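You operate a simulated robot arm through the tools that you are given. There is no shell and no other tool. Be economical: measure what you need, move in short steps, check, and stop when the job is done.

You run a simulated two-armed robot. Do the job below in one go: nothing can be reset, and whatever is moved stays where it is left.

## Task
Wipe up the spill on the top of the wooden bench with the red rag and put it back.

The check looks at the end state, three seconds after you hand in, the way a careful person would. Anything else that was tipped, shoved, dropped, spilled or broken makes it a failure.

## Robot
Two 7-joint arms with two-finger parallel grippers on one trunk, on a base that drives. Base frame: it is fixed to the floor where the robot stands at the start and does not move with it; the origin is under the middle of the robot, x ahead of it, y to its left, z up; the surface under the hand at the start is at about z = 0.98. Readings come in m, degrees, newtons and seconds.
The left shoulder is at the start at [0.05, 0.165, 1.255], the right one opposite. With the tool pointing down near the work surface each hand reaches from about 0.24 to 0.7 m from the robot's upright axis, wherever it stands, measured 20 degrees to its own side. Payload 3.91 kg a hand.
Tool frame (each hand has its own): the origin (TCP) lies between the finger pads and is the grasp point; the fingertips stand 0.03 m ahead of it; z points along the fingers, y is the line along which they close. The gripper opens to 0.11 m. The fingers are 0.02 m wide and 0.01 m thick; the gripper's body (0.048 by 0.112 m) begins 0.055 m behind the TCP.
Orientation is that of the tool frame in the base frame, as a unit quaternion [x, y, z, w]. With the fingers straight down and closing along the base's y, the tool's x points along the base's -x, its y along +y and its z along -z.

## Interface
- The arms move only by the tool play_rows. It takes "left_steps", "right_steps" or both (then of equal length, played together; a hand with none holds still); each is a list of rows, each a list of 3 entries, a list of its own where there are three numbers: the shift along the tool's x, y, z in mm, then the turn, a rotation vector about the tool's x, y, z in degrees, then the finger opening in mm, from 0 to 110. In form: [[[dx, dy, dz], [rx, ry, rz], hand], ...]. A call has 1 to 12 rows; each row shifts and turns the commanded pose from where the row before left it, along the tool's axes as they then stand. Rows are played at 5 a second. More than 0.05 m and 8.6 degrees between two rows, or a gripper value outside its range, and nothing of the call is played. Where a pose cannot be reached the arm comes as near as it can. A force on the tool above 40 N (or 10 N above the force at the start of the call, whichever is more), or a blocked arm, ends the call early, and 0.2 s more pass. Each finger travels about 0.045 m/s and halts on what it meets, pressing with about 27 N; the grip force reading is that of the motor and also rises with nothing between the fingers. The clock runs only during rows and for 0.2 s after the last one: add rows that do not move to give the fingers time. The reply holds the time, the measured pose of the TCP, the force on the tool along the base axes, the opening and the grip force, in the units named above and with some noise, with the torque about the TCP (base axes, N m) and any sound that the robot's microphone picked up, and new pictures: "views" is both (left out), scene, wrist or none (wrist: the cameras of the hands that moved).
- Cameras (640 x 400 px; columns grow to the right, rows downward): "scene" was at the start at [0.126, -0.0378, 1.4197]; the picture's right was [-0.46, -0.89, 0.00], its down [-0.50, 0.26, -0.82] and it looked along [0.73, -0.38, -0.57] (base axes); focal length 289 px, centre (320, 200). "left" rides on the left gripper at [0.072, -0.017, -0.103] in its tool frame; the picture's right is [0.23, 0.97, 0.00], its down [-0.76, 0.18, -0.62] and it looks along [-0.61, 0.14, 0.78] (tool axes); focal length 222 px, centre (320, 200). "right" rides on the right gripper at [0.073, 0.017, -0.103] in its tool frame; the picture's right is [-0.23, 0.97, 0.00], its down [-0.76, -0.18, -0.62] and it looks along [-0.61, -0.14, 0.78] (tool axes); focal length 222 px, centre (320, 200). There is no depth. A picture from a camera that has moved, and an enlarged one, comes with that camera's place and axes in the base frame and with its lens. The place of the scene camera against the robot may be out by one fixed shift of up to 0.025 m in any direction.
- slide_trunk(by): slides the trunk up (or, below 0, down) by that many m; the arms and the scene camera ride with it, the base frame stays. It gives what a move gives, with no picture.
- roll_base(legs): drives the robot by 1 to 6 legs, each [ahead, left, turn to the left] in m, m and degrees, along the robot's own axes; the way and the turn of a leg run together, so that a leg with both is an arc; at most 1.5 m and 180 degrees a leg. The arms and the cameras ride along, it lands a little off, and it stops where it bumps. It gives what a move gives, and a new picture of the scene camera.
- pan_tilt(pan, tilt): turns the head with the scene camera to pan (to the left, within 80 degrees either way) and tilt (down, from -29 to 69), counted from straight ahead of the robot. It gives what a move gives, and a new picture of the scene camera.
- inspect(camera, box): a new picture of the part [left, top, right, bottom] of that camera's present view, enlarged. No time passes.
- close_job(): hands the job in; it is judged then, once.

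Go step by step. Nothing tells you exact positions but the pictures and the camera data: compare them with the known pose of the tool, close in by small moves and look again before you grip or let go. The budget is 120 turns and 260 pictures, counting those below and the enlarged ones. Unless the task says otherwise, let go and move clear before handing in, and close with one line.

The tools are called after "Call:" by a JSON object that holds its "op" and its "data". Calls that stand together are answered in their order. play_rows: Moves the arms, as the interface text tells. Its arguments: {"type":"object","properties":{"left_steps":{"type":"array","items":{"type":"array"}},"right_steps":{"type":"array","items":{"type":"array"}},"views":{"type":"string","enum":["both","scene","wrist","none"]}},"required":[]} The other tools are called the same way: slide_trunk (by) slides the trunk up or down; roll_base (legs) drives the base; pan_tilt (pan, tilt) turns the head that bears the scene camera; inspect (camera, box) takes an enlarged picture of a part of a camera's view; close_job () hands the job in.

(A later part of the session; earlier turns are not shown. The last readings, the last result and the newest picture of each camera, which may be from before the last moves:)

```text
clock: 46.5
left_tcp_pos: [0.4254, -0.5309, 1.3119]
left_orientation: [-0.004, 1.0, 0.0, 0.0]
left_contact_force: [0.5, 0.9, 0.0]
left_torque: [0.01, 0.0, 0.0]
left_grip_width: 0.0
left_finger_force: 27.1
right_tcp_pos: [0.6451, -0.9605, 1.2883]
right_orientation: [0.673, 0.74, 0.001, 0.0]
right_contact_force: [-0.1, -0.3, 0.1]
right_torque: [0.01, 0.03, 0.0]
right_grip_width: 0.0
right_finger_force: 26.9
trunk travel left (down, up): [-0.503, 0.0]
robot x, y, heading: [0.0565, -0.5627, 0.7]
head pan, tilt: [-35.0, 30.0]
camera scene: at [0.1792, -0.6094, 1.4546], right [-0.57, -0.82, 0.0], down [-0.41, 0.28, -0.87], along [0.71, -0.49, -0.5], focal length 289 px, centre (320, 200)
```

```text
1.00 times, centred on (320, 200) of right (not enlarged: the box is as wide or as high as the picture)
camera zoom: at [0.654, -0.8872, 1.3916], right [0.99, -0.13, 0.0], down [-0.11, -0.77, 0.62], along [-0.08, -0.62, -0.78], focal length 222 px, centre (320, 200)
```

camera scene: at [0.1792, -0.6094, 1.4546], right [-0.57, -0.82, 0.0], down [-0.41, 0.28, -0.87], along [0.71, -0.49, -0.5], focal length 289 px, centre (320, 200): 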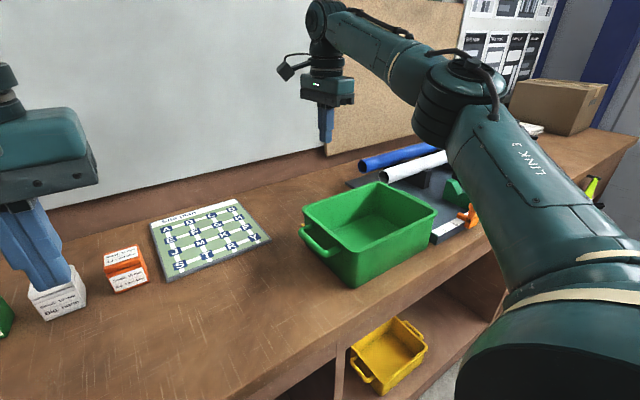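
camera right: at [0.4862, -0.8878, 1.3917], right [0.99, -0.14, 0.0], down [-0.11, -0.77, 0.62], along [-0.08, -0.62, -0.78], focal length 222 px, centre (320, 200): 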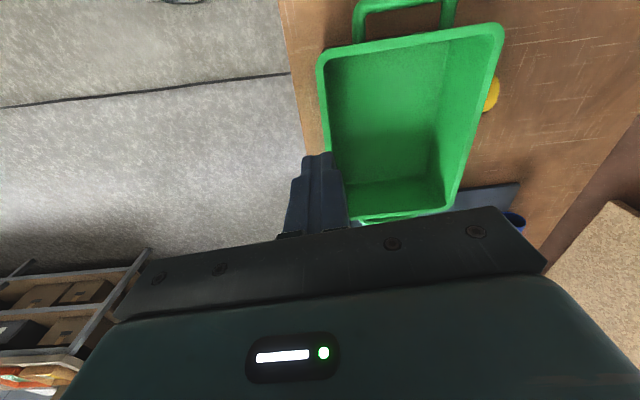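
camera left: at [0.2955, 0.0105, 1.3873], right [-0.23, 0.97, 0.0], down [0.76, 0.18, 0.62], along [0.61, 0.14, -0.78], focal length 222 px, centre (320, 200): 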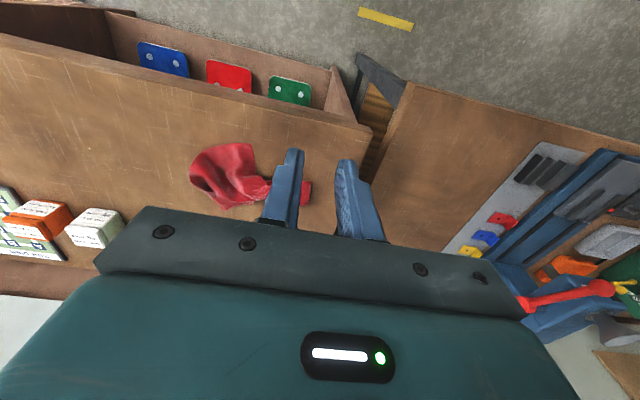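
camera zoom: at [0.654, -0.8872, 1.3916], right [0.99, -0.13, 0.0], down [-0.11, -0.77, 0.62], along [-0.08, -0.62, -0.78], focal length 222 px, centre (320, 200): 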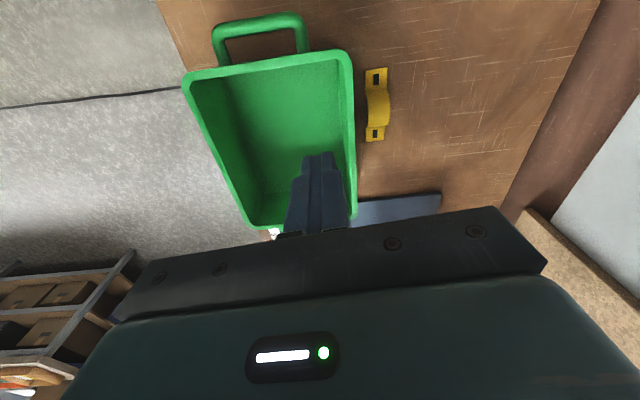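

That is a yellow bracket, not a spill. I'll search the bench top more systematically from here.

Call:
{"op": "inspect", "data": {"camera": "right", "box": [340, 0, 640, 210]}}

Call:
{"op": "inspect", "data": {"camera": "scene", "box": [0, 170, 340, 400]}}

Call:
{"op": "pan_tilt", "data": {"pan": -5, "tilt": 40}}

Call:
{"op": "pan_tilt", "data": {"pan": 30, "tilt": 35}}

Call:
{"op": "inspect", "data": {"camera": "left", "box": [0, 0, 640, 400]}}

```text
1.90 times, centred on (490, 105) of right
camera zoom: at [0.654, -0.8872, 1.3916], right [0.99, -0.13, 0.0], down [-0.11, -0.77, 0.62], along [-0.08, -0.62, -0.78], focal length 423 px, centre (-4, 381)
```

zoom: 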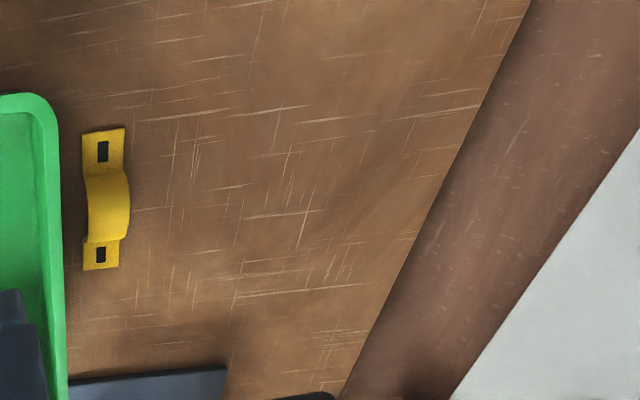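

```text
1.74 times, centred on (170, 285) of scene
camera zoom: at [0.1792, -0.6094, 1.4546], right [-0.57, -0.82, 0.0], down [-0.41, 0.28, -0.87], along [0.71, -0.49, -0.5], focal length 502 px, centre (581, 52)
```

zoom: 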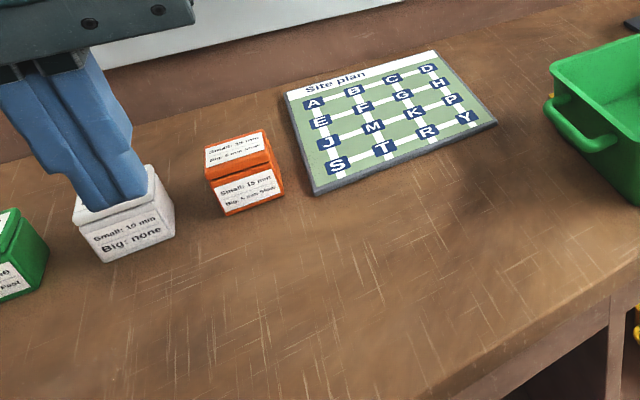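

```text
clock: 47.4
left_tcp_pos: [0.4248, -0.5318, 1.3121]
left_orientation: [-0.004, 1.0, -0.001, 0.0]
left_contact_force: [-0.3, -0.4, -0.5]
left_torque: [0.0, 0.02, 0.0]
left_grip_width: 0.0001
left_finger_force: 26.7
right_tcp_pos: [0.6456, -0.9613, 1.288]
right_orientation: [0.673, 0.739, 0.0, 0.0]
right_contact_force: [0.1, -0.2, 0.3]
right_torque: [-0.01, 0.03, 0.04]
right_grip_width: 0.0
right_finger_force: 27.2
trunk travel left (down, up): [-0.503, 0.0]
robot x, y, heading: [0.0527, -0.5634, 0.5]
head pan, tilt: [-5.0, 40.0]
camera scene: at [0.1889, -0.565, 1.4393], right [-0.08, -1.0, 0.0], down [-0.64, 0.05, -0.77], along [0.76, -0.06, -0.64], focal length 289 px, centre (320, 200)
```

scene: 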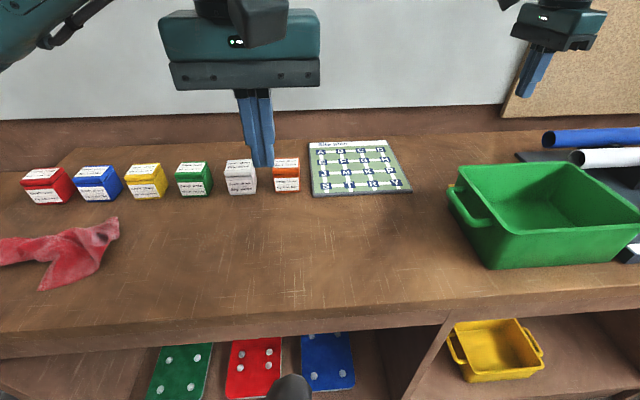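

```text
clock: 48.4
left_tcp_pos: [0.4242, -0.5313, 1.3124]
left_orientation: [-0.004, 1.0, 0.0, 0.0]
left_contact_force: [-0.4, 0.1, -1.3]
left_torque: [0.05, -0.03, 0.0]
left_grip_width: 0.0
left_finger_force: 26.5
right_tcp_pos: [0.6448, -0.9589, 1.2881]
right_orientation: [0.673, 0.739, 0.0, 0.001]
right_contact_force: [-1.2, 0.1, 0.0]
right_torque: [-0.01, 0.0, -0.02]
right_grip_width: 0.0
right_finger_force: 26.5
trunk travel left (down, up): [-0.503, 0.0]
robot x, y, heading: [0.0576, -0.5625, 0.7]
head pan, tilt: [30.0, 35.0]
camera scene: at [0.18, -0.5136, 1.4468], right [0.51, -0.86, 0.0], down [-0.49, -0.29, -0.82], along [0.71, 0.41, -0.57], focal length 289 px, centre (320, 200)
```

scene: 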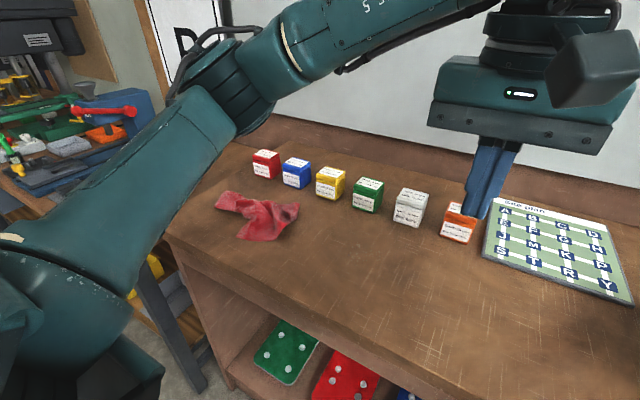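

```text
1.00 times, centred on (320, 200) of left (not enlarged: the box is as wide or as high as the picture)
camera zoom: at [0.3517, -0.5484, 1.4154], right [-0.24, 0.97, 0.0], down [0.76, 0.18, 0.62], along [0.61, 0.15, -0.78], focal length 222 px, centre (320, 200)
```

zoom: 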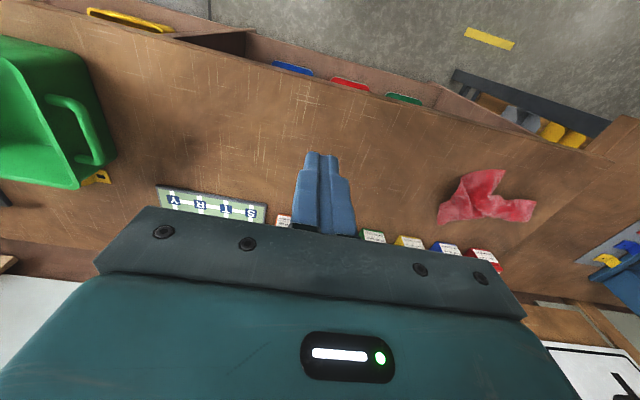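

This part is clean. I'll retract the right hand and look at the bench's right end.

Call:
{"op": "roll_base", "data": {"legs": [[-0.35, 0, 0], [0, -0.9, 0]]}}

Call:
{"op": "pan_tilt", "data": {"pan": -10, "tilt": 25}}

Call:
{"op": "inspect", "data": {"camera": "scene", "box": [200, 130, 560, 330]}}

Call:
{"op": "inspect", "data": {"camera": "right", "box": [0, 0, 640, 400]}}

```text
clock: 58.6
left_tcp_pos: [0.098, -1.4373, 1.3121]
left_orientation: [-0.012, 1.0, -0.001, 0.0]
left_contact_force: [-0.1, -1.2, 1.3]
left_torque: [0.05, 0.0, 0.01]
left_grip_width: 0.0
left_finger_force: 27.2
right_tcp_pos: [0.3234, -1.8635, 1.2887]
right_orientation: [0.668, 0.744, 0.001, 0.001]
right_contact_force: [-0.3, 0.1, 0.3]
right_torque: [0.0, 0.01, 0.0]
right_grip_width: 0.0001
right_finger_force: 26.3
trunk travel left (down, up): [-0.503, 0.0]
robot x, y, heading: [-0.2704, -1.4726, 1.2]
head pan, tilt: [30.0, 35.0]
camera scene: at [-0.1474, -1.4231, 1.4469], right [0.52, -0.85, 0.0], down [-0.49, -0.3, -0.82], along [0.7, 0.43, -0.57], focal length 289 px, centre (320, 200)
```

scene: 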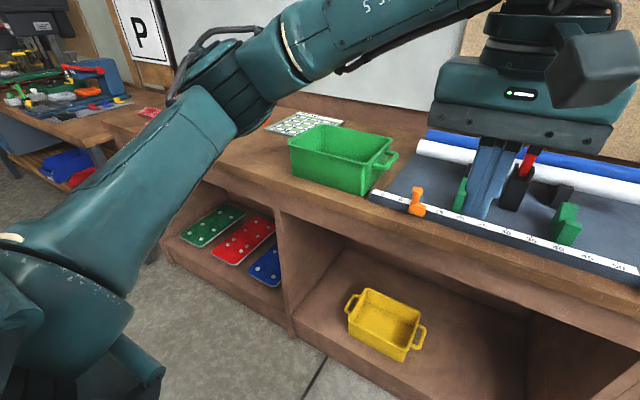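

```text
clock: 59.6
left_tcp_pos: [0.0977, -1.4365, 1.3117]
left_orientation: [-0.011, 1.0, 0.001, 0.0]
left_contact_force: [-0.2, 0.4, -0.2]
left_torque: [-0.01, 0.0, 0.02]
left_grip_width: 0.0001
left_finger_force: 27.1
right_tcp_pos: [0.3242, -1.8633, 1.2887]
right_orientation: [0.668, 0.744, 0.002, 0.001]
right_contact_force: [0.1, 0.5, -0.4]
right_torque: [0.01, -0.03, 0.0]
right_grip_width: 0.0
right_finger_force: 27.2
trunk travel left (down, up): [-0.503, 0.0]
robot x, y, heading: [-0.271, -1.4725, 1.0]
head pan, tilt: [-10.0, 25.0]
camera scene: at [-0.1316, -1.4826, 1.4626], right [-0.15, -0.99, 0.0], down [-0.42, 0.06, -0.91], along [0.9, -0.14, -0.42], focal length 289 px, centre (320, 200)
```

scene: 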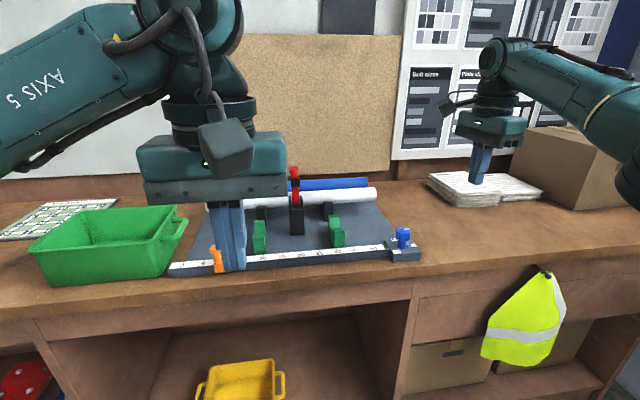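

```text
1.78 times, centred on (380, 230) of scene
camera zoom: at [-0.1316, -1.4826, 1.4626], right [-0.15, -0.99, 0.0], down [-0.42, 0.06, -0.91], along [0.9, -0.14, -0.42], focal length 513 px, centre (213, 147)
```

zoom: 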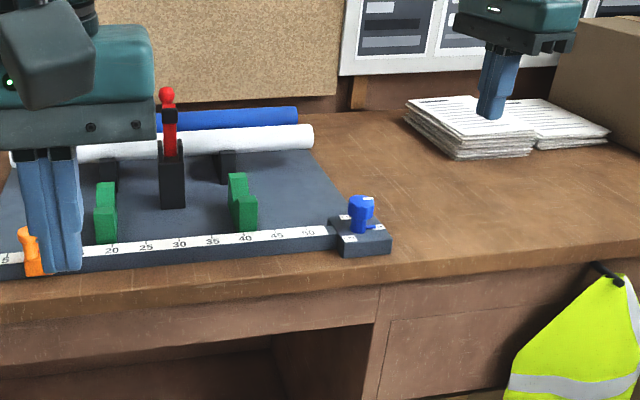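

```text
1.00 times, centred on (320, 200) of right (not enlarged: the box is as wide or as high as the picture)
camera zoom: at [0.331, -1.79, 1.3919], right [0.99, -0.12, 0.0], down [-0.1, -0.78, 0.62], along [-0.07, -0.62, -0.78], focal length 222 px, centre (320, 200)
```

zoom: 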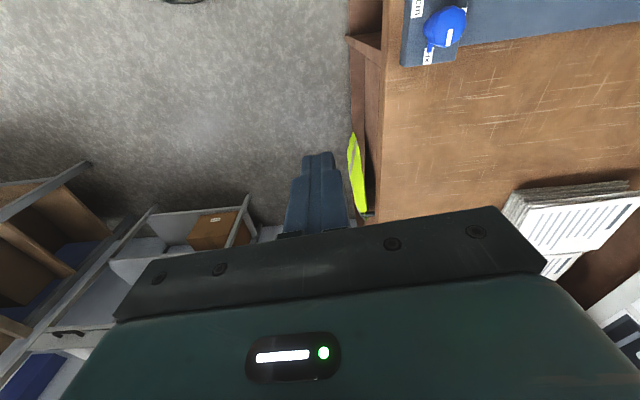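

Clean here too. I'll go back left, turn, and check the other wooden tops on that side.

Call:
{"op": "roll_base", "data": {"legs": [[-0.1, 1.2, 0], [0, 0, 70]]}}

Call:
{"op": "pan_tilt", "data": {"pan": 0, "tilt": 20}}

Call:
{"op": "pan_tilt", "data": {"pan": -50, "tilt": 25}}

Call:
{"op": "pan_tilt", "data": {"pan": 60, "tilt": 20}}

```text
clock: 73.3
left_tcp_pos: [-0.3021, 0.0666, 1.311]
left_orientation: [-0.584, 0.812, 0.001, 0.0]
left_contact_force: [-0.2, -0.2, -0.2]
left_torque: [-0.01, 0.0, 0.0]
left_grip_width: 0.0
left_finger_force: 26.8
right_tcp_pos: [0.1766, 0.1336, 1.2898]
right_orientation: [0.119, 0.993, 0.001, 0.0]
right_contact_force: [0.1, -0.8, 0.3]
right_torque: [0.0, 0.04, -0.01]
right_grip_width: 0.0
right_finger_force: 26.8
trunk travel left (down, up): [-0.503, 0.0]
robot x, y, heading: [-0.3925, -0.2925, 71.6]
head pan, tilt: [-10.0, 25.0]
camera scene: at [-0.3208, -0.1797, 1.4626], right [0.88, -0.48, 0.0], down [-0.2, -0.37, -0.91], along [0.43, 0.8, -0.42], focal length 289 px, centre (320, 200)
```

scene: 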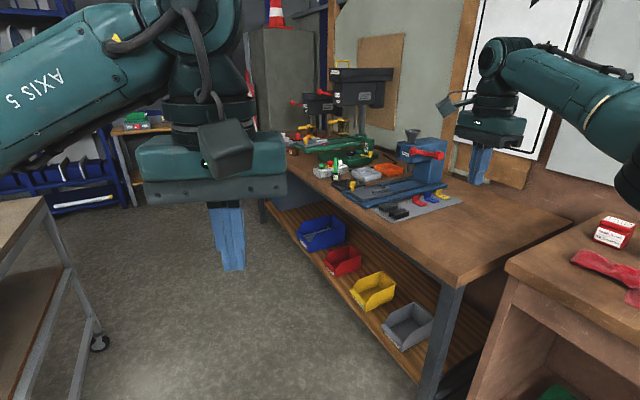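

```text
clock: 74.0
left_tcp_pos: [-0.3002, 0.0675, 1.3122]
left_orientation: [-0.583, 0.813, 0.0, 0.0]
left_contact_force: [-1.1, 0.1, -0.6]
left_torque: [-0.04, -0.02, 0.02]
left_grip_width: 0.0001
left_finger_force: 27.1
right_tcp_pos: [0.1772, 0.1344, 1.2894]
right_orientation: [0.12, 0.993, 0.002, 0.0]
right_contact_force: [-0.9, -0.2, -0.6]
right_torque: [-0.01, 0.01, -0.01]
right_grip_width: 0.0002
right_finger_force: 27.1
trunk travel left (down, up): [-0.503, 0.0]
robot x, y, heading: [-0.3947, -0.2914, 71.6]
head pan, tilt: [0.0, 20.0]
camera scene: at [-0.335, -0.1724, 1.4707], right [0.95, -0.32, 0.0], down [-0.11, -0.32, -0.94], along [0.3, 0.89, -0.34], focal length 289 px, centre (320, 200)
```

scene: 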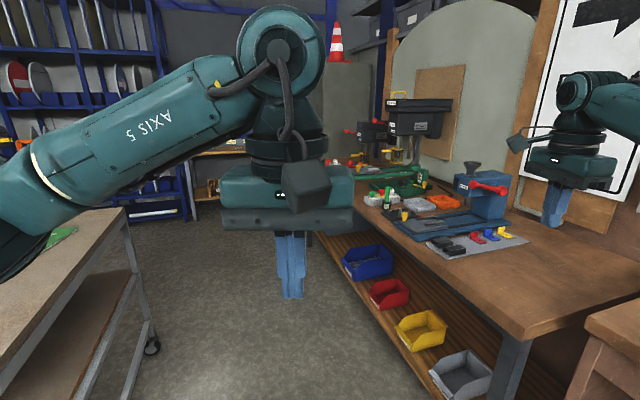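

```text
clock: 75.2
left_tcp_pos: [-0.3001, 0.0676, 1.3125]
left_orientation: [-0.584, 0.812, 0.0, 0.0]
left_contact_force: [0.4, -1.0, -0.7]
left_torque: [-0.03, -0.02, -0.01]
left_grip_width: 0.0001
left_finger_force: 27.3
right_tcp_pos: [0.1776, 0.1334, 1.2893]
right_orientation: [0.12, 0.993, 0.0, 0.0]
right_contact_force: [0.1, 0.4, -0.1]
right_torque: [0.01, -0.02, 0.01]
right_grip_width: 0.0
right_finger_force: 26.9
trunk travel left (down, up): [-0.503, 0.0]
robot x, y, heading: [-0.3931, -0.2875, 71.5]
head pan, tilt: [-50.0, 25.0]
camera scene: at [-0.2791, -0.227, 1.4626], right [0.37, -0.93, 0.0], down [-0.39, -0.15, -0.91], along [0.84, 0.33, -0.42], focal length 289 px, centre (320, 200)
```

scene: 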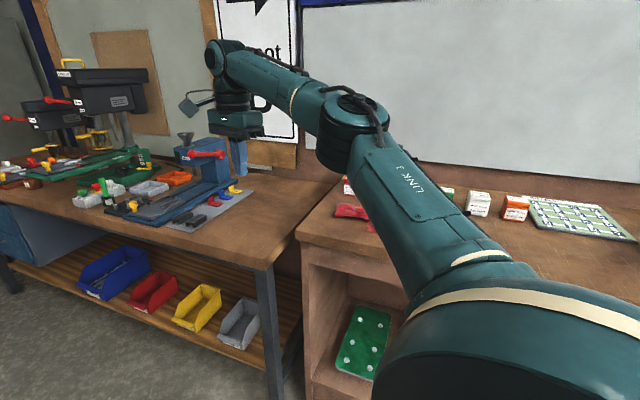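

```text
clock: 77.1
left_tcp_pos: [-0.3011, 0.0662, 1.3117]
left_orientation: [-0.584, 0.812, -0.001, 0.001]
left_contact_force: [0.1, -0.3, 0.0]
left_torque: [0.0, 0.03, -0.02]
left_grip_width: 0.0
left_finger_force: 27.3
right_tcp_pos: [0.1763, 0.134, 1.2884]
right_orientation: [0.119, 0.993, 0.002, 0.001]
right_contact_force: [0.1, -0.3, 0.3]
right_torque: [-0.02, 0.01, -0.03]
right_grip_width: 0.0
right_finger_force: 26.7
trunk travel left (down, up): [-0.503, 0.0]
robot x, y, heading: [-0.3916, -0.2911, 71.4]
head pan, tilt: [60.0, 20.0]
camera scene: at [-0.4263, -0.1908, 1.4707], right [0.75, 0.66, 0.0], down [0.23, -0.26, -0.94], along [-0.62, 0.71, -0.34], focal length 289 px, centre (320, 200)
```

scene: 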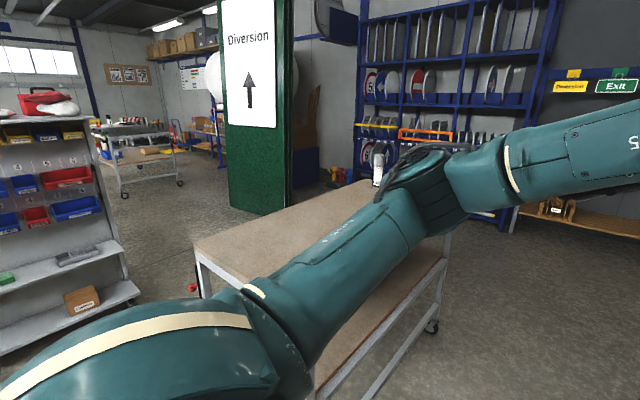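

There's a rolling table with a bottle and something green on it. I'll turn further to see it.

Call:
{"op": "roll_base", "data": {"legs": [[0, -0.2, 0], [0, 0, 60]]}}

Call:
{"op": "pan_tilt", "data": {"pan": -10, "tilt": 25}}

Call:
{"op": "inspect", "data": {"camera": "left", "box": [0, 0, 640, 400]}}

```text
clock: 82.2
left_tcp_pos: [-0.4685, -0.0989, 1.3129]
left_orientation: [0.913, -0.409, 0.001, 0.001]
left_contact_force: [-0.1, -0.1, -0.1]
left_torque: [0.01, 0.01, 0.0]
left_grip_width: 0.0
left_finger_force: 27.2
right_tcp_pos: [-0.2907, 0.3498, 1.2888]
right_orientation: [-0.395, 0.919, 0.0, -0.002]
right_contact_force: [0.8, -0.3, -0.9]
right_torque: [0.03, -0.03, -0.02]
right_grip_width: 0.0001
right_finger_force: 27.4
trunk travel left (down, up): [-0.503, 0.0]
robot x, y, heading: [-0.2004, -0.3526, 131.9]
head pan, tilt: [60.0, 20.0]
camera scene: at [-0.2944, -0.3496, 1.4707], right [-0.2, 0.98, 0.0], down [0.33, 0.07, -0.94], along [-0.92, -0.19, -0.34], focal length 289 px, centre (320, 200)
```

scene: 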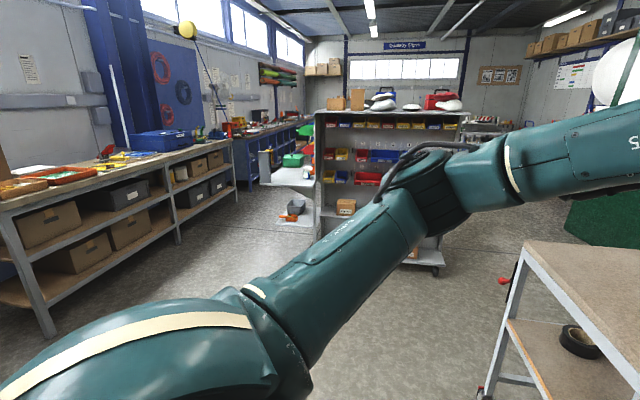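

```text
clock: 83.6
left_tcp_pos: [-0.4678, -0.0985, 1.3126]
left_orientation: [0.913, -0.408, 0.0, 0.001]
left_contact_force: [0.1, -0.4, 0.7]
left_torque: [-0.01, -0.02, -0.03]
left_grip_width: 0.0001
left_finger_force: 26.7
right_tcp_pos: [-0.2907, 0.3506, 1.2886]
right_orientation: [-0.397, 0.918, 0.001, -0.001]
right_contact_force: [-0.4, -0.3, 0.9]
right_torque: [0.02, -0.02, 0.0]
right_grip_width: 0.0
right_finger_force: 27.0
trunk travel left (down, up): [-0.503, 0.0]
robot x, y, heading: [-0.2028, -0.356, 132.0]
head pan, tilt: [-10.0, 25.0]
camera scene: at [-0.2517, -0.2522, 1.4626], right [0.85, 0.53, 0.0], down [0.22, -0.36, -0.91], along [-0.48, 0.77, -0.42], focal length 289 px, centre (320, 200)
```

scene: 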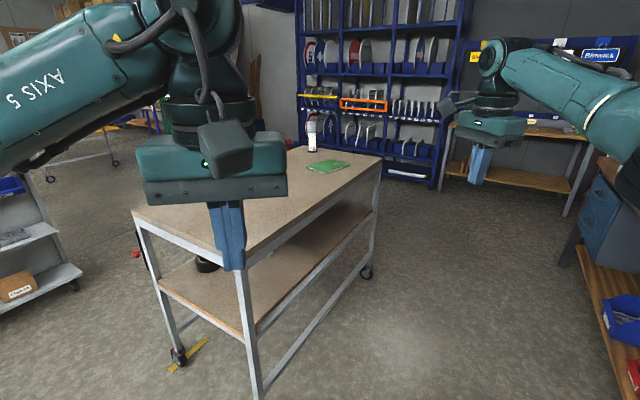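

```text
1.00 times, centred on (320, 200) of left (not enlarged: the box is as wide or as high as the picture)
camera zoom: at [-0.4078, -0.1413, 1.4154], right [-0.57, -0.82, 0.0], down [-0.64, 0.45, 0.62], along [-0.51, 0.36, -0.78], focal length 222 px, centre (320, 200)
```

zoom: 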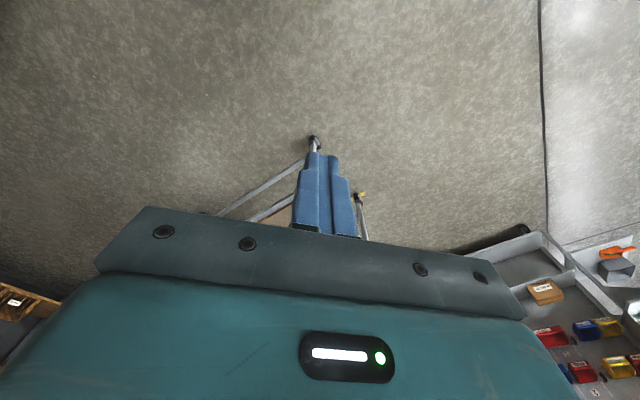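

Call:
{"op": "inspect", "data": {"camera": "scene", "box": [130, 120, 400, 290]}}

Call:
{"op": "pan_tilt", "data": {"pan": 60, "tilt": 10}}

Call:
{"op": "inspect", "data": {"camera": "scene", "box": [0, 80, 300, 270]}}

```text
2.35 times, centred on (265, 205) of scene
camera zoom: at [-0.2517, -0.2522, 1.4626], right [0.85, 0.53, 0.0], down [0.22, -0.36, -0.91], along [-0.48, 0.77, -0.42], focal length 679 px, centre (449, 188)
```

zoom: 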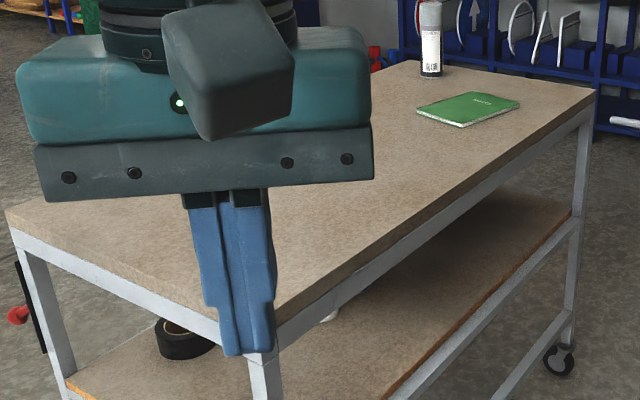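

```text
clock: 85.0
left_tcp_pos: [-0.4679, -0.0991, 1.3115]
left_orientation: [0.913, -0.409, 0.0, 0.0]
left_contact_force: [0.0, -1.1, -0.6]
left_torque: [-0.01, 0.0, -0.04]
left_grip_width: 0.0
left_finger_force: 27.2
right_tcp_pos: [-0.2904, 0.3494, 1.2893]
right_orientation: [-0.397, 0.918, 0.001, -0.001]
right_contact_force: [-0.1, -0.6, 0.4]
right_torque: [0.01, -0.01, 0.03]
right_grip_width: 0.0
right_finger_force: 27.5
trunk travel left (down, up): [-0.503, 0.0]
robot x, y, heading: [-0.203, -0.355, 131.7]
head pan, tilt: [60.0, 10.0]
camera scene: at [-0.2941, -0.3494, 1.487], right [-0.2, 0.98, 0.0], down [0.17, 0.04, -0.98], along [-0.96, -0.2, -0.17], focal length 289 px, centre (320, 200)
```

scene: 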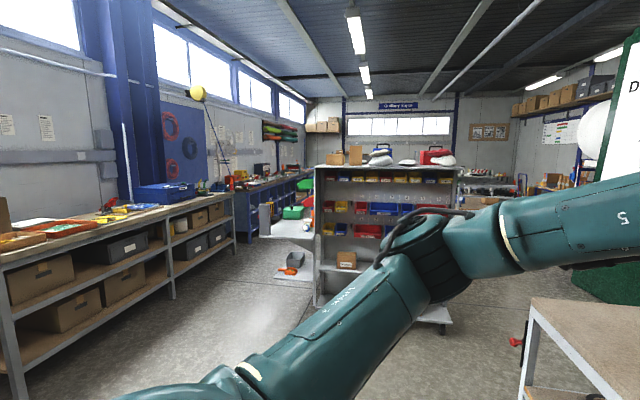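

```text
2.11 times, centred on (150, 175) of scene
camera zoom: at [-0.2941, -0.3494, 1.487], right [-0.2, 0.98, 0.0], down [0.17, 0.04, -0.98], along [-0.96, -0.2, -0.17], focal length 608 px, centre (678, 253)
```

zoom: 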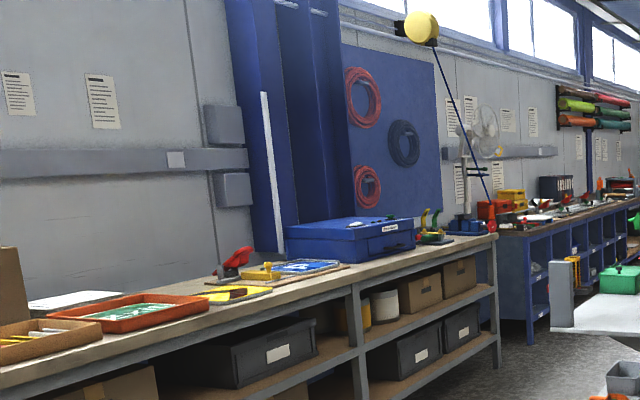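

No spill here either. I noticed a darker patch on the bench between the site plan and the green bin, so I'll go back and examine it.

Call:
{"op": "roll_base", "data": {"legs": [[0, 0, -131.5]]}}

Call:
{"op": "roll_base", "data": {"legs": [[0.15, -0.1, 0]]}}

Call:
{"op": "pan_tilt", "data": {"pan": -20, "tilt": 40}}

Call:
{"op": "inspect", "data": {"camera": "right", "box": [0, 0, 640, 400]}}

```text
clock: 90.7
left_tcp_pos: [0.1638, -0.3022, 1.312]
left_orientation: [-0.035, 0.999, 0.0, 0.0]
left_contact_force: [0.1, -0.3, 0.1]
left_torque: [-0.01, 0.02, 0.03]
left_grip_width: 0.0001
left_finger_force: 26.8
right_tcp_pos: [0.4091, -0.7164, 1.2883]
right_orientation: [0.65, 0.76, 0.002, 0.001]
right_contact_force: [0.4, 0.3, -0.3]
right_torque: [0.0, 0.01, 0.0]
right_grip_width: 0.0
right_finger_force: 26.5
trunk travel left (down, up): [-0.503, 0.0]
robot x, y, heading: [-0.2055, -0.3549, 4.2]
head pan, tilt: [60.0, 10.0]
camera scene: at [-0.1137, -0.2667, 1.487], right [0.9, -0.44, 0.0], down [-0.08, -0.16, -0.98], along [0.43, 0.89, -0.17], focal length 289 px, centre (320, 200)
```

scene: 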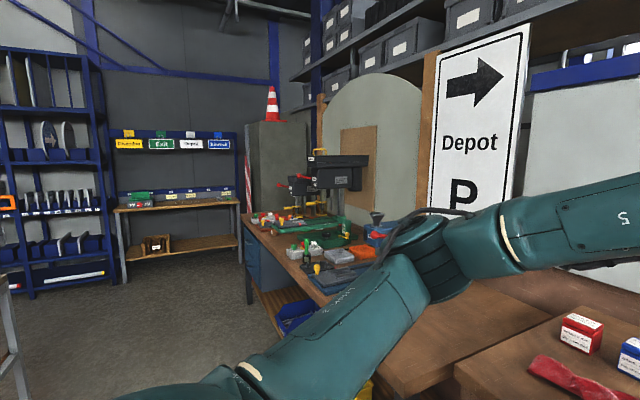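

```text
clock: 92.2
left_tcp_pos: [0.3201, -0.3887, 1.3122]
left_orientation: [-0.037, 0.999, 0.0, 0.001]
left_contact_force: [1.2, -0.3, 0.1]
left_torque: [0.02, 0.02, 0.01]
left_grip_width: 0.0
left_finger_force: 26.9
right_tcp_pos: [0.5684, -0.8022, 1.2884]
right_orientation: [0.648, 0.762, 0.001, 0.001]
right_contact_force: [0.8, -0.4, -0.3]
right_torque: [-0.02, 0.02, -0.03]
right_grip_width: 0.0001
right_finger_force: 26.7
trunk travel left (down, up): [-0.503, 0.0]
robot x, y, heading: [-0.0471, -0.4438, 4.2]
head pan, tilt: [60.0, 10.0]
camera scene: at [0.0434, -0.3549, 1.487], right [0.9, -0.43, 0.0], down [-0.08, -0.16, -0.98], along [0.43, 0.89, -0.17], focal length 289 px, centre (320, 200)
```

scene: 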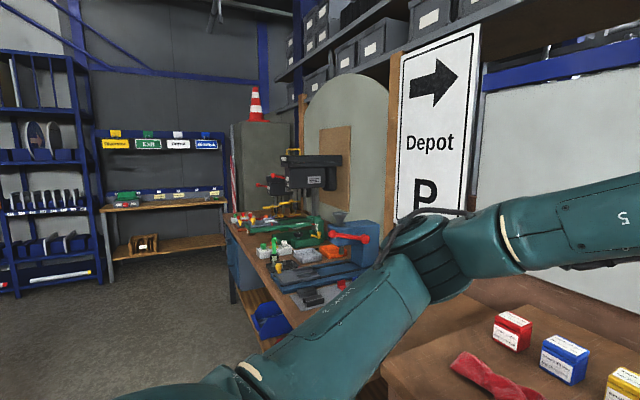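

```text
clock: 93.7
left_tcp_pos: [0.3197, -0.3893, 1.312]
left_orientation: [-0.038, 0.999, 0.0, 0.0]
left_contact_force: [-0.4, 0.3, -0.8]
left_torque: [0.02, -0.01, 0.03]
left_grip_width: 0.0001
left_finger_force: 27.2
right_tcp_pos: [0.5688, -0.8026, 1.2893]
right_orientation: [0.648, 0.761, 0.002, 0.001]
right_contact_force: [-0.7, 0.8, 1.0]
right_torque: [0.03, 0.0, -0.01]
right_grip_width: 0.0
right_finger_force: 26.6
trunk travel left (down, up): [-0.503, 0.0]
robot x, y, heading: [-0.0415, -0.4443, 4.3]
head pan, tilt: [-20.0, 40.0]
camera scene: at [0.0844, -0.4613, 1.4393], right [-0.27, -0.96, 0.0], down [-0.62, 0.17, -0.77], along [0.74, -0.21, -0.64], focal length 289 px, centre (320, 200)
```

scene: 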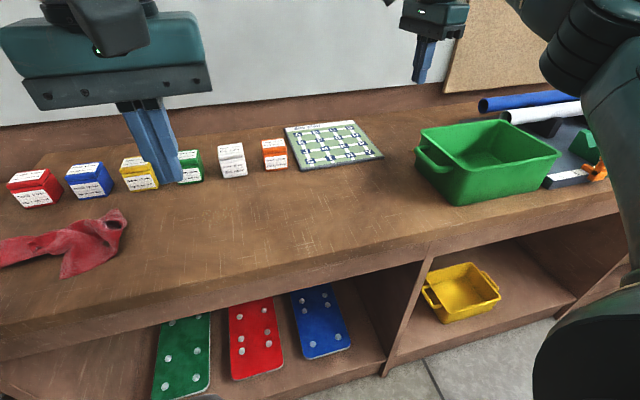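

```text
1.00 times, centred on (320, 200) of right (not enlarged: the box is as wide or as high as the picture)
camera zoom: at [0.5722, -0.7289, 1.3921], right [1.0, -0.07, 0.0], down [-0.06, -0.78, 0.62], along [-0.04, -0.62, -0.78], focal length 222 px, centre (320, 200)
```

zoom: 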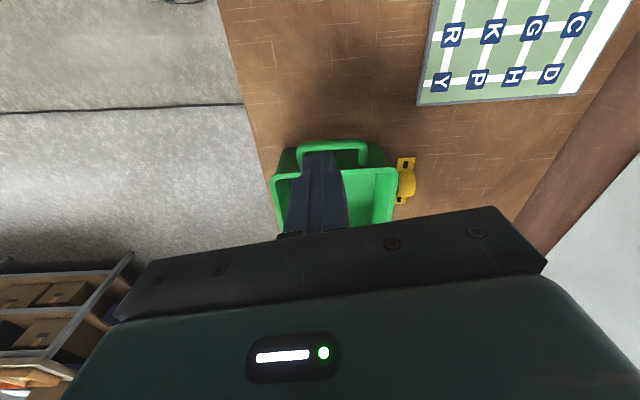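

Call:
{"op": "inspect", "data": {"camera": "right", "box": [210, 0, 450, 150]}}

Call:
{"op": "inspect", "data": {"camera": "scene", "box": [270, 120, 500, 270]}}

Call:
{"op": "inspect", "data": {"camera": "scene", "box": [0, 110, 280, 300]}}

```text
2.67 times, centred on (330, 75) of right
camera zoom: at [0.5722, -0.7289, 1.3921], right [1.0, -0.07, 0.0], down [-0.06, -0.78, 0.62], along [-0.04, -0.62, -0.78], focal length 592 px, centre (293, 533)
```

zoom: 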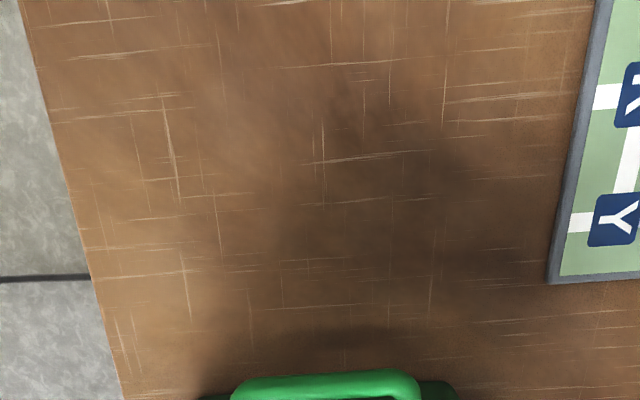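

```text
2.67 times, centred on (385, 195) of scene
camera zoom: at [0.0844, -0.4613, 1.4393], right [-0.27, -0.96, 0.0], down [-0.62, 0.17, -0.77], along [0.74, -0.21, -0.64], focal length 770 px, centre (147, 213)
```

zoom: 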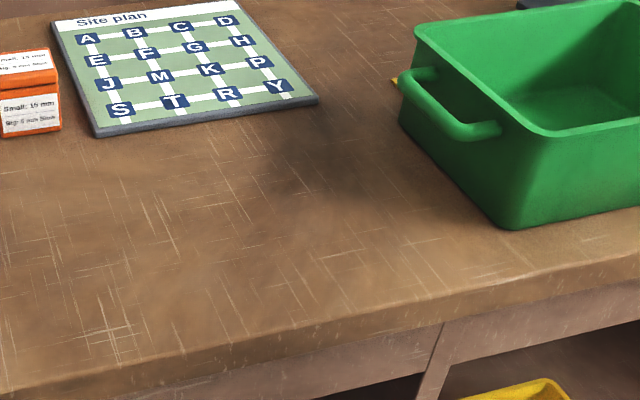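

```text
2.11 times, centred on (140, 205) of scene
camera zoom: at [0.0844, -0.4613, 1.4393], right [-0.27, -0.96, 0.0], down [-0.62, 0.17, -0.77], along [0.74, -0.21, -0.64], focal length 608 px, centre (699, 190)
```

zoom: 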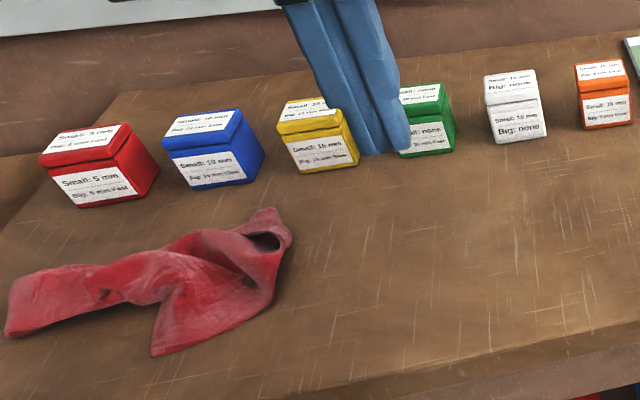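

The dark patch is just the hand's shadow. I'll go back to the rag, look at it from above, and see whether something lies by or under it.

Call:
{"op": "roll_base", "data": {"legs": [[0, 0, -4.2], [0.03, 0.5, 0]]}}

Call:
{"op": "inspect", "data": {"camera": "right", "box": [0, 0, 640, 400]}}

Call:
{"op": "inspect", "data": {"camera": "left", "box": [0, 0, 640, 400]}}

```text
clock: 99.1
left_tcp_pos: [0.3539, 0.0813, 1.3114]
left_orientation: [0.001, 1.0, 0.0, 0.0]
left_contact_force: [-0.9, 0.0, -0.5]
left_torque: [0.05, 0.0, 0.02]
left_grip_width: 0.0
left_finger_force: 26.7
right_tcp_pos: [0.5694, -0.3504, 1.2892]
right_orientation: [0.676, 0.737, 0.001, 0.002]
right_contact_force: [1.1, 0.0, 0.6]
right_torque: [-0.02, -0.01, 0.03]
right_grip_width: 0.0
right_finger_force: 27.2
trunk travel left (down, up): [-0.503, 0.0]
robot x, y, heading: [-0.0149, 0.0516, -0.2]
head pan, tilt: [-20.0, 40.0]
camera scene: at [0.112, 0.0283, 1.4393], right [-0.34, -0.94, 0.0], down [-0.6, 0.22, -0.77], along [0.72, -0.26, -0.64], focal length 289 px, centre (320, 200)
```

scene: 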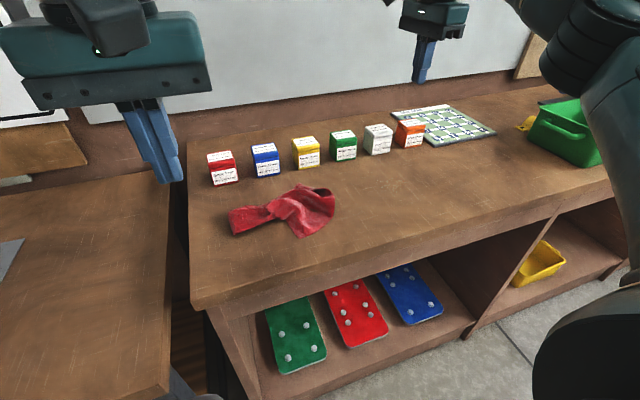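

```text
1.00 times, centred on (320, 200) of right (not enlarged: the box is as wide or as high as the picture)
camera zoom: at [0.5784, -0.2769, 1.3922], right [0.99, -0.14, 0.0], down [-0.11, -0.77, 0.62], along [-0.09, -0.62, -0.78], focal length 222 px, centre (320, 200)
```

zoom: 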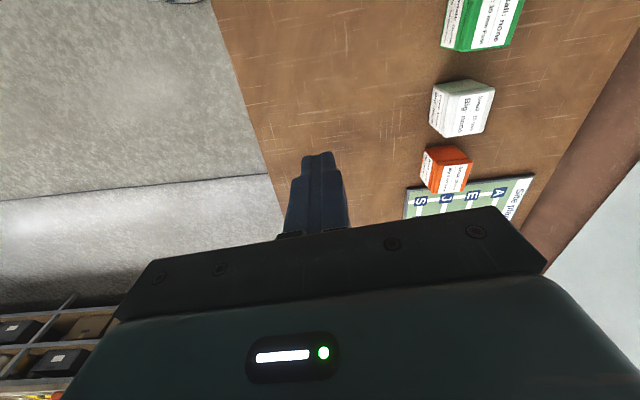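

```text
1.00 times, centred on (320, 200) of left (not enlarged: the box is as wide or as high as the picture)
camera zoom: at [0.2798, 0.0648, 1.4154], right [-0.23, 0.97, 0.0], down [0.76, 0.18, 0.62], along [0.61, 0.14, -0.78], focal length 222 px, centre (320, 200)
```

zoom: 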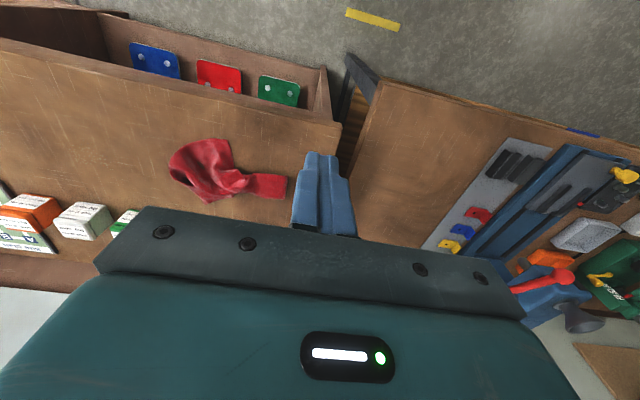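

The rag lies at about (0.61, -0.06) with its narrow ridge running along y. I'll bring the open right hand over it and check.

Call:
{"op": "play_rows", "data": {"right_steps": [[[37, 9, 0], [0, 0, 0], 20], [[37, 9, 0], [0, 0, 0], 40], [[37, 9, 0], [0, 0, 0], 60], [[37, 9, 0], [0, 0, 0], 80], [[37, 9, 0], [0, 0, 0], 100], [[37, 9, 0], [0, 0, 0], 110], [[37, 8, 0], [0, 0, 0], 110], [[36, 7, 0], [0, 0, 0], 110], [[0, 0, 40], [0, 0, 0], 110], [[0, 0, 40], [0, 0, 0], 110], [[0, 0, 40], [0, 0, 0], 110]], "left_steps": [[[20, 25, 0], [0, 0, 0], 0], [[20, 25, 0], [0, 0, 0], 0], [[20, 25, 0], [0, 0, 0], 0], [[0, 25, 0], [0, 0, 0], 0], [[0, 0, 0], [0, 0, 0], 0], [[0, 0, 0], [0, 0, 0], 0], [[0, 0, 0], [0, 0, 0], 0], [[0, 0, 0], [0, 0, 0], 0], [[0, 0, 0], [0, 0, 0], 0], [[0, 0, 0], [0, 0, 0], 0], [[0, 0, 0], [0, 0, 0], 0]]}}

```text
clock: 101.5
left_tcp_pos: [0.2951, 0.1805, 1.3114]
left_orientation: [0.001, 1.0, 0.0, 0.0]
left_contact_force: [-0.3, 0.5, -0.2]
left_torque: [0.0, -0.03, 0.0]
left_grip_width: 0.0
left_finger_force: 26.8
right_tcp_pos: [0.4964, -0.1239, 1.1353]
right_orientation: [0.677, 0.736, 0.003, 0.001]
right_contact_force: [-0.3, -0.7, -0.7]
right_torque: [0.02, 0.02, 0.02]
right_grip_width: 0.1099
right_finger_force: 0.0
right hand out of reach, approached as far as the arm can: row 1, 2, 3, 4, 5, 6, 7, 8
trunk travel left (down, up): [-0.503, 0.0]
robot x, y, heading: [-0.0158, 0.0533, -0.0]
head pan, tilt: [-20.0, 40.0]
camera scene: at [0.1123, 0.028, 1.4393], right [-0.34, -0.94, 0.0], down [-0.6, 0.22, -0.77], along [0.72, -0.26, -0.64], focal length 289 px, centre (320, 200)
camera right: at [0.505, -0.05, 1.2391], right [0.99, -0.14, 0.0], down [-0.12, -0.78, 0.62], along [-0.09, -0.61, -0.78], focal length 222 px, centre (320, 200)
camera left: at [0.2213, 0.1633, 1.4147], right [-0.23, 0.97, 0.0], down [0.76, 0.18, 0.62], along [0.61, 0.14, -0.78], focal length 222 px, centre (320, 200)
```

scene: 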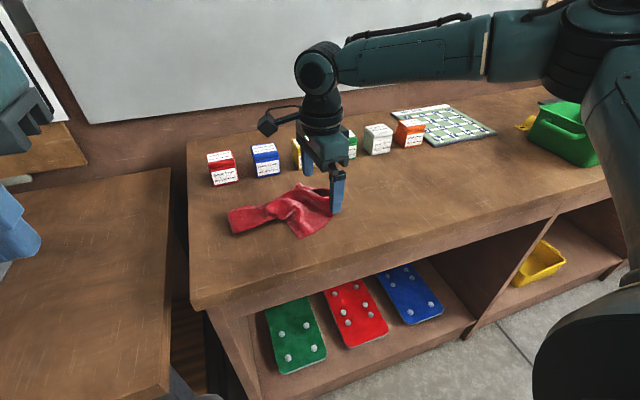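
right: 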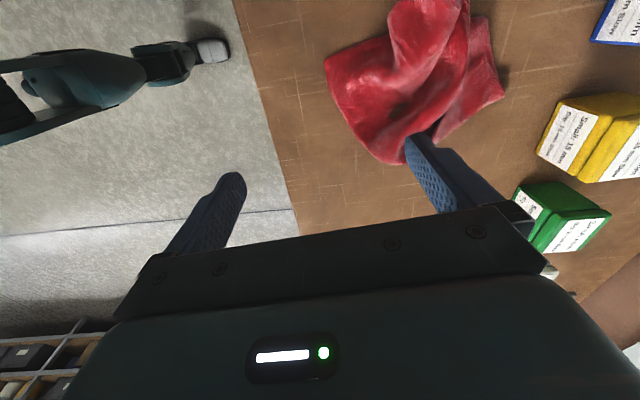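
left: 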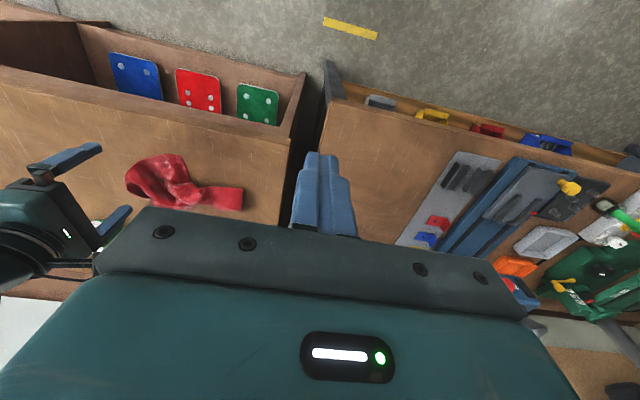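

The arm was out of reach at that height, so I'll lift the hand and lower the trunk for better reach.

Call:
{"op": "play_rows", "data": {"right_steps": [[[0, 0, -40], [0, 0, 0], 110], [[0, 0, -40], [0, 0, 0], 110]], "views": "none"}}

Call:
{"op": "slide_trunk", "data": {"by": -0.12}}

```text
clock: 102.1
left_tcp_pos: [0.2943, 0.1799, 1.3107]
left_orientation: [0.0, 1.0, -0.001, 0.0]
left_contact_force: [-0.8, -0.6, 1.0]
left_torque: [-0.01, -0.01, -0.01]
left_grip_width: 0.0001
left_finger_force: 26.9
right_tcp_pos: [0.4958, -0.1193, 1.2163]
right_orientation: [0.676, 0.737, 0.002, 0.001]
right_contact_force: [0.7, 0.4, -0.5]
right_torque: [-0.04, -0.02, 0.02]
right_grip_width: 0.1101
right_finger_force: 0.0
trunk travel left (down, up): [-0.503, 0.0]
robot x, y, heading: [-0.0133, 0.0583, 0.0]
head pan, tilt: [-20.0, 40.0]
```

```text
clock: 103.6
left_tcp_pos: [0.2939, 0.1803, 1.1914]
left_orientation: [0.001, 1.0, 0.0, 0.0]
left_contact_force: [0.7, -0.7, 0.3]
left_torque: [-0.01, 0.03, -0.03]
left_grip_width: 0.0
left_finger_force: 27.1
right_tcp_pos: [0.4969, -0.1212, 1.0963]
right_orientation: [0.676, 0.737, 0.0, 0.002]
right_contact_force: [-0.2, 0.0, -0.3]
right_torque: [-0.03, -0.02, 0.0]
right_grip_width: 0.11
right_finger_force: 0.0
trunk travel left (down, up): [-0.383, 0.12]
robot x, y, heading: [-0.0154, 0.052, 0.1]
head pan, tilt: [-20.0, 40.0]
```

Call:
{"op": "play_rows", "data": {"right_steps": [[[12, 30, 0], [0, 0, 0], 110], [[12, 30, 0], [0, 0, 0], 110], [[12, 30, 0], [0, 0, 0], 110], [[0, 29, 0], [0, 0, 0], 110], [[0, 0, 0], [0, 0, 0], 110]]}}

```text
clock: 104.8
left_tcp_pos: [0.2949, 0.1809, 1.1925]
left_orientation: [0.001, 1.0, 0.0, 0.0]
left_contact_force: [-0.1, -0.3, -0.4]
left_torque: [0.02, 0.03, -0.03]
left_grip_width: 0.0002
left_finger_force: 27.0
right_tcp_pos: [0.5248, -0.1482, 1.0892]
right_orientation: [0.677, 0.736, 0.003, 0.001]
right_contact_force: [-0.5, 0.2, 0.4]
right_torque: [0.04, 0.0, -0.02]
right_grip_width: 0.1099
right_finger_force: 0.0
right hand out of reach, approached as far as the arm can: row 1, 2, 3, 4
trunk travel left (down, up): [-0.383, 0.12]
robot x, y, heading: [-0.0165, 0.0571, -0.4]
head pan, tilt: [-20.0, 40.0]
camera scene: at [0.1119, 0.0283, 1.3193], right [-0.34, -0.94, 0.0], down [-0.6, 0.22, -0.77], along [0.72, -0.26, -0.64], focal length 289 px, centre (320, 200)
camera right: at [0.5338, -0.0758, 1.1931], right [0.99, -0.14, 0.01], down [-0.12, -0.78, 0.62], along [-0.08, -0.62, -0.78], focal length 222 px, centre (320, 200)
```

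scene: 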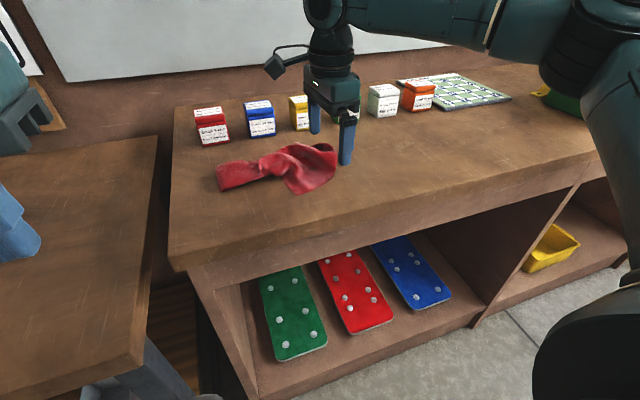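
right: 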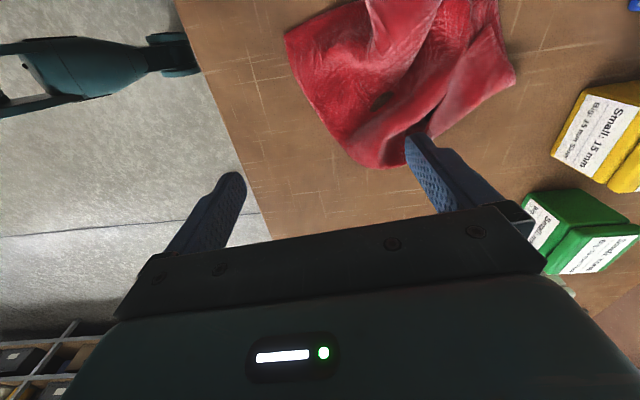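

Reach with this wrist turn is short, so I'll lift a bit and drive closer.

Call:
{"op": "play_rows", "data": {"right_steps": [[[0, 0, -40], [0, 0, 0], 110]], "views": "none"}}

Call:
{"op": "roll_base", "data": {"legs": [[0.09, 0.07, 0]]}}

Call:
{"op": "inspect", "data": {"camera": "right", "box": [0, 0, 640, 400]}}

```text
clock: 105.2
left_tcp_pos: [0.2939, 0.1811, 1.1923]
left_orientation: [0.001, 1.0, 0.0, 0.0]
left_contact_force: [-0.4, -0.2, 0.5]
left_torque: [0.02, 0.02, 0.0]
left_grip_width: 0.0
left_finger_force: 27.0
right_tcp_pos: [0.5192, -0.1505, 1.1293]
right_orientation: [0.676, 0.737, 0.002, 0.002]
right_contact_force: [-0.1, -0.5, -0.4]
right_torque: [-0.01, -0.03, -0.02]
right_grip_width: 0.11
right_finger_force: 0.1
right hand out of reach, approached as far as the arm can: row 1
trunk travel left (down, up): [-0.383, 0.12]
robot x, y, heading: [-0.0117, 0.057, 0.1]
head pan, tilt: [-20.0, 40.0]
```

```text
clock: 106.5
left_tcp_pos: [0.384, 0.2512, 1.1914]
left_orientation: [0.002, 1.0, 0.0, 0.001]
left_contact_force: [0.4, -0.1, 0.1]
left_torque: [-0.04, -0.01, 0.03]
left_grip_width: 0.0
left_finger_force: 27.2
right_tcp_pos: [0.6097, -0.0808, 1.1286]
right_orientation: [0.677, 0.736, 0.001, 0.001]
right_contact_force: [0.1, -0.2, -0.1]
right_torque: [0.02, 0.01, -0.01]
right_grip_width: 0.1099
right_finger_force: 0.0
trunk travel left (down, up): [-0.383, 0.12]
robot x, y, heading: [0.074, 0.1192, -0.2]
head pan, tilt: [-20.0, 40.0]
camera scene: at [0.2014, 0.0987, 1.3192], right [-0.34, -0.94, 0.0], down [-0.6, 0.22, -0.77], along [0.72, -0.26, -0.64], focal length 289 px, centre (320, 200)
```

scene: 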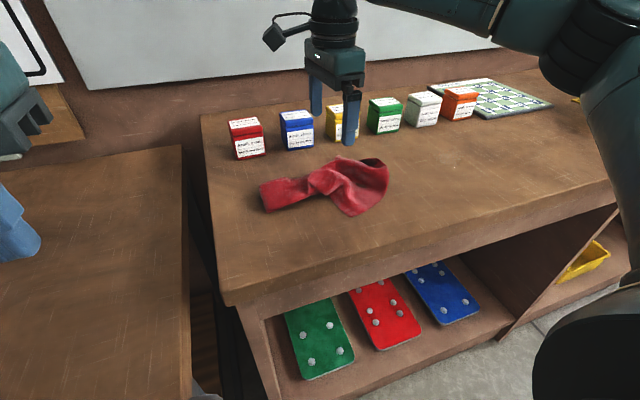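

```text
1.00 times, centred on (320, 200) of right (not enlarged: the box is as wide or as high as the picture)
camera zoom: at [0.6187, -0.0077, 1.2317], right [0.99, -0.15, 0.0], down [-0.12, -0.77, 0.62], along [-0.09, -0.62, -0.78], focal length 222 px, centre (320, 200)
```

zoom: 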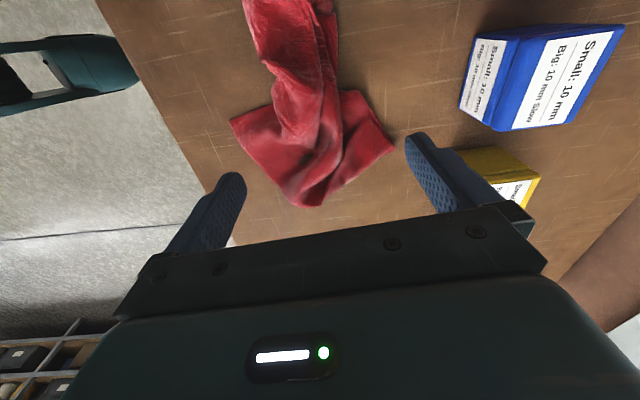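

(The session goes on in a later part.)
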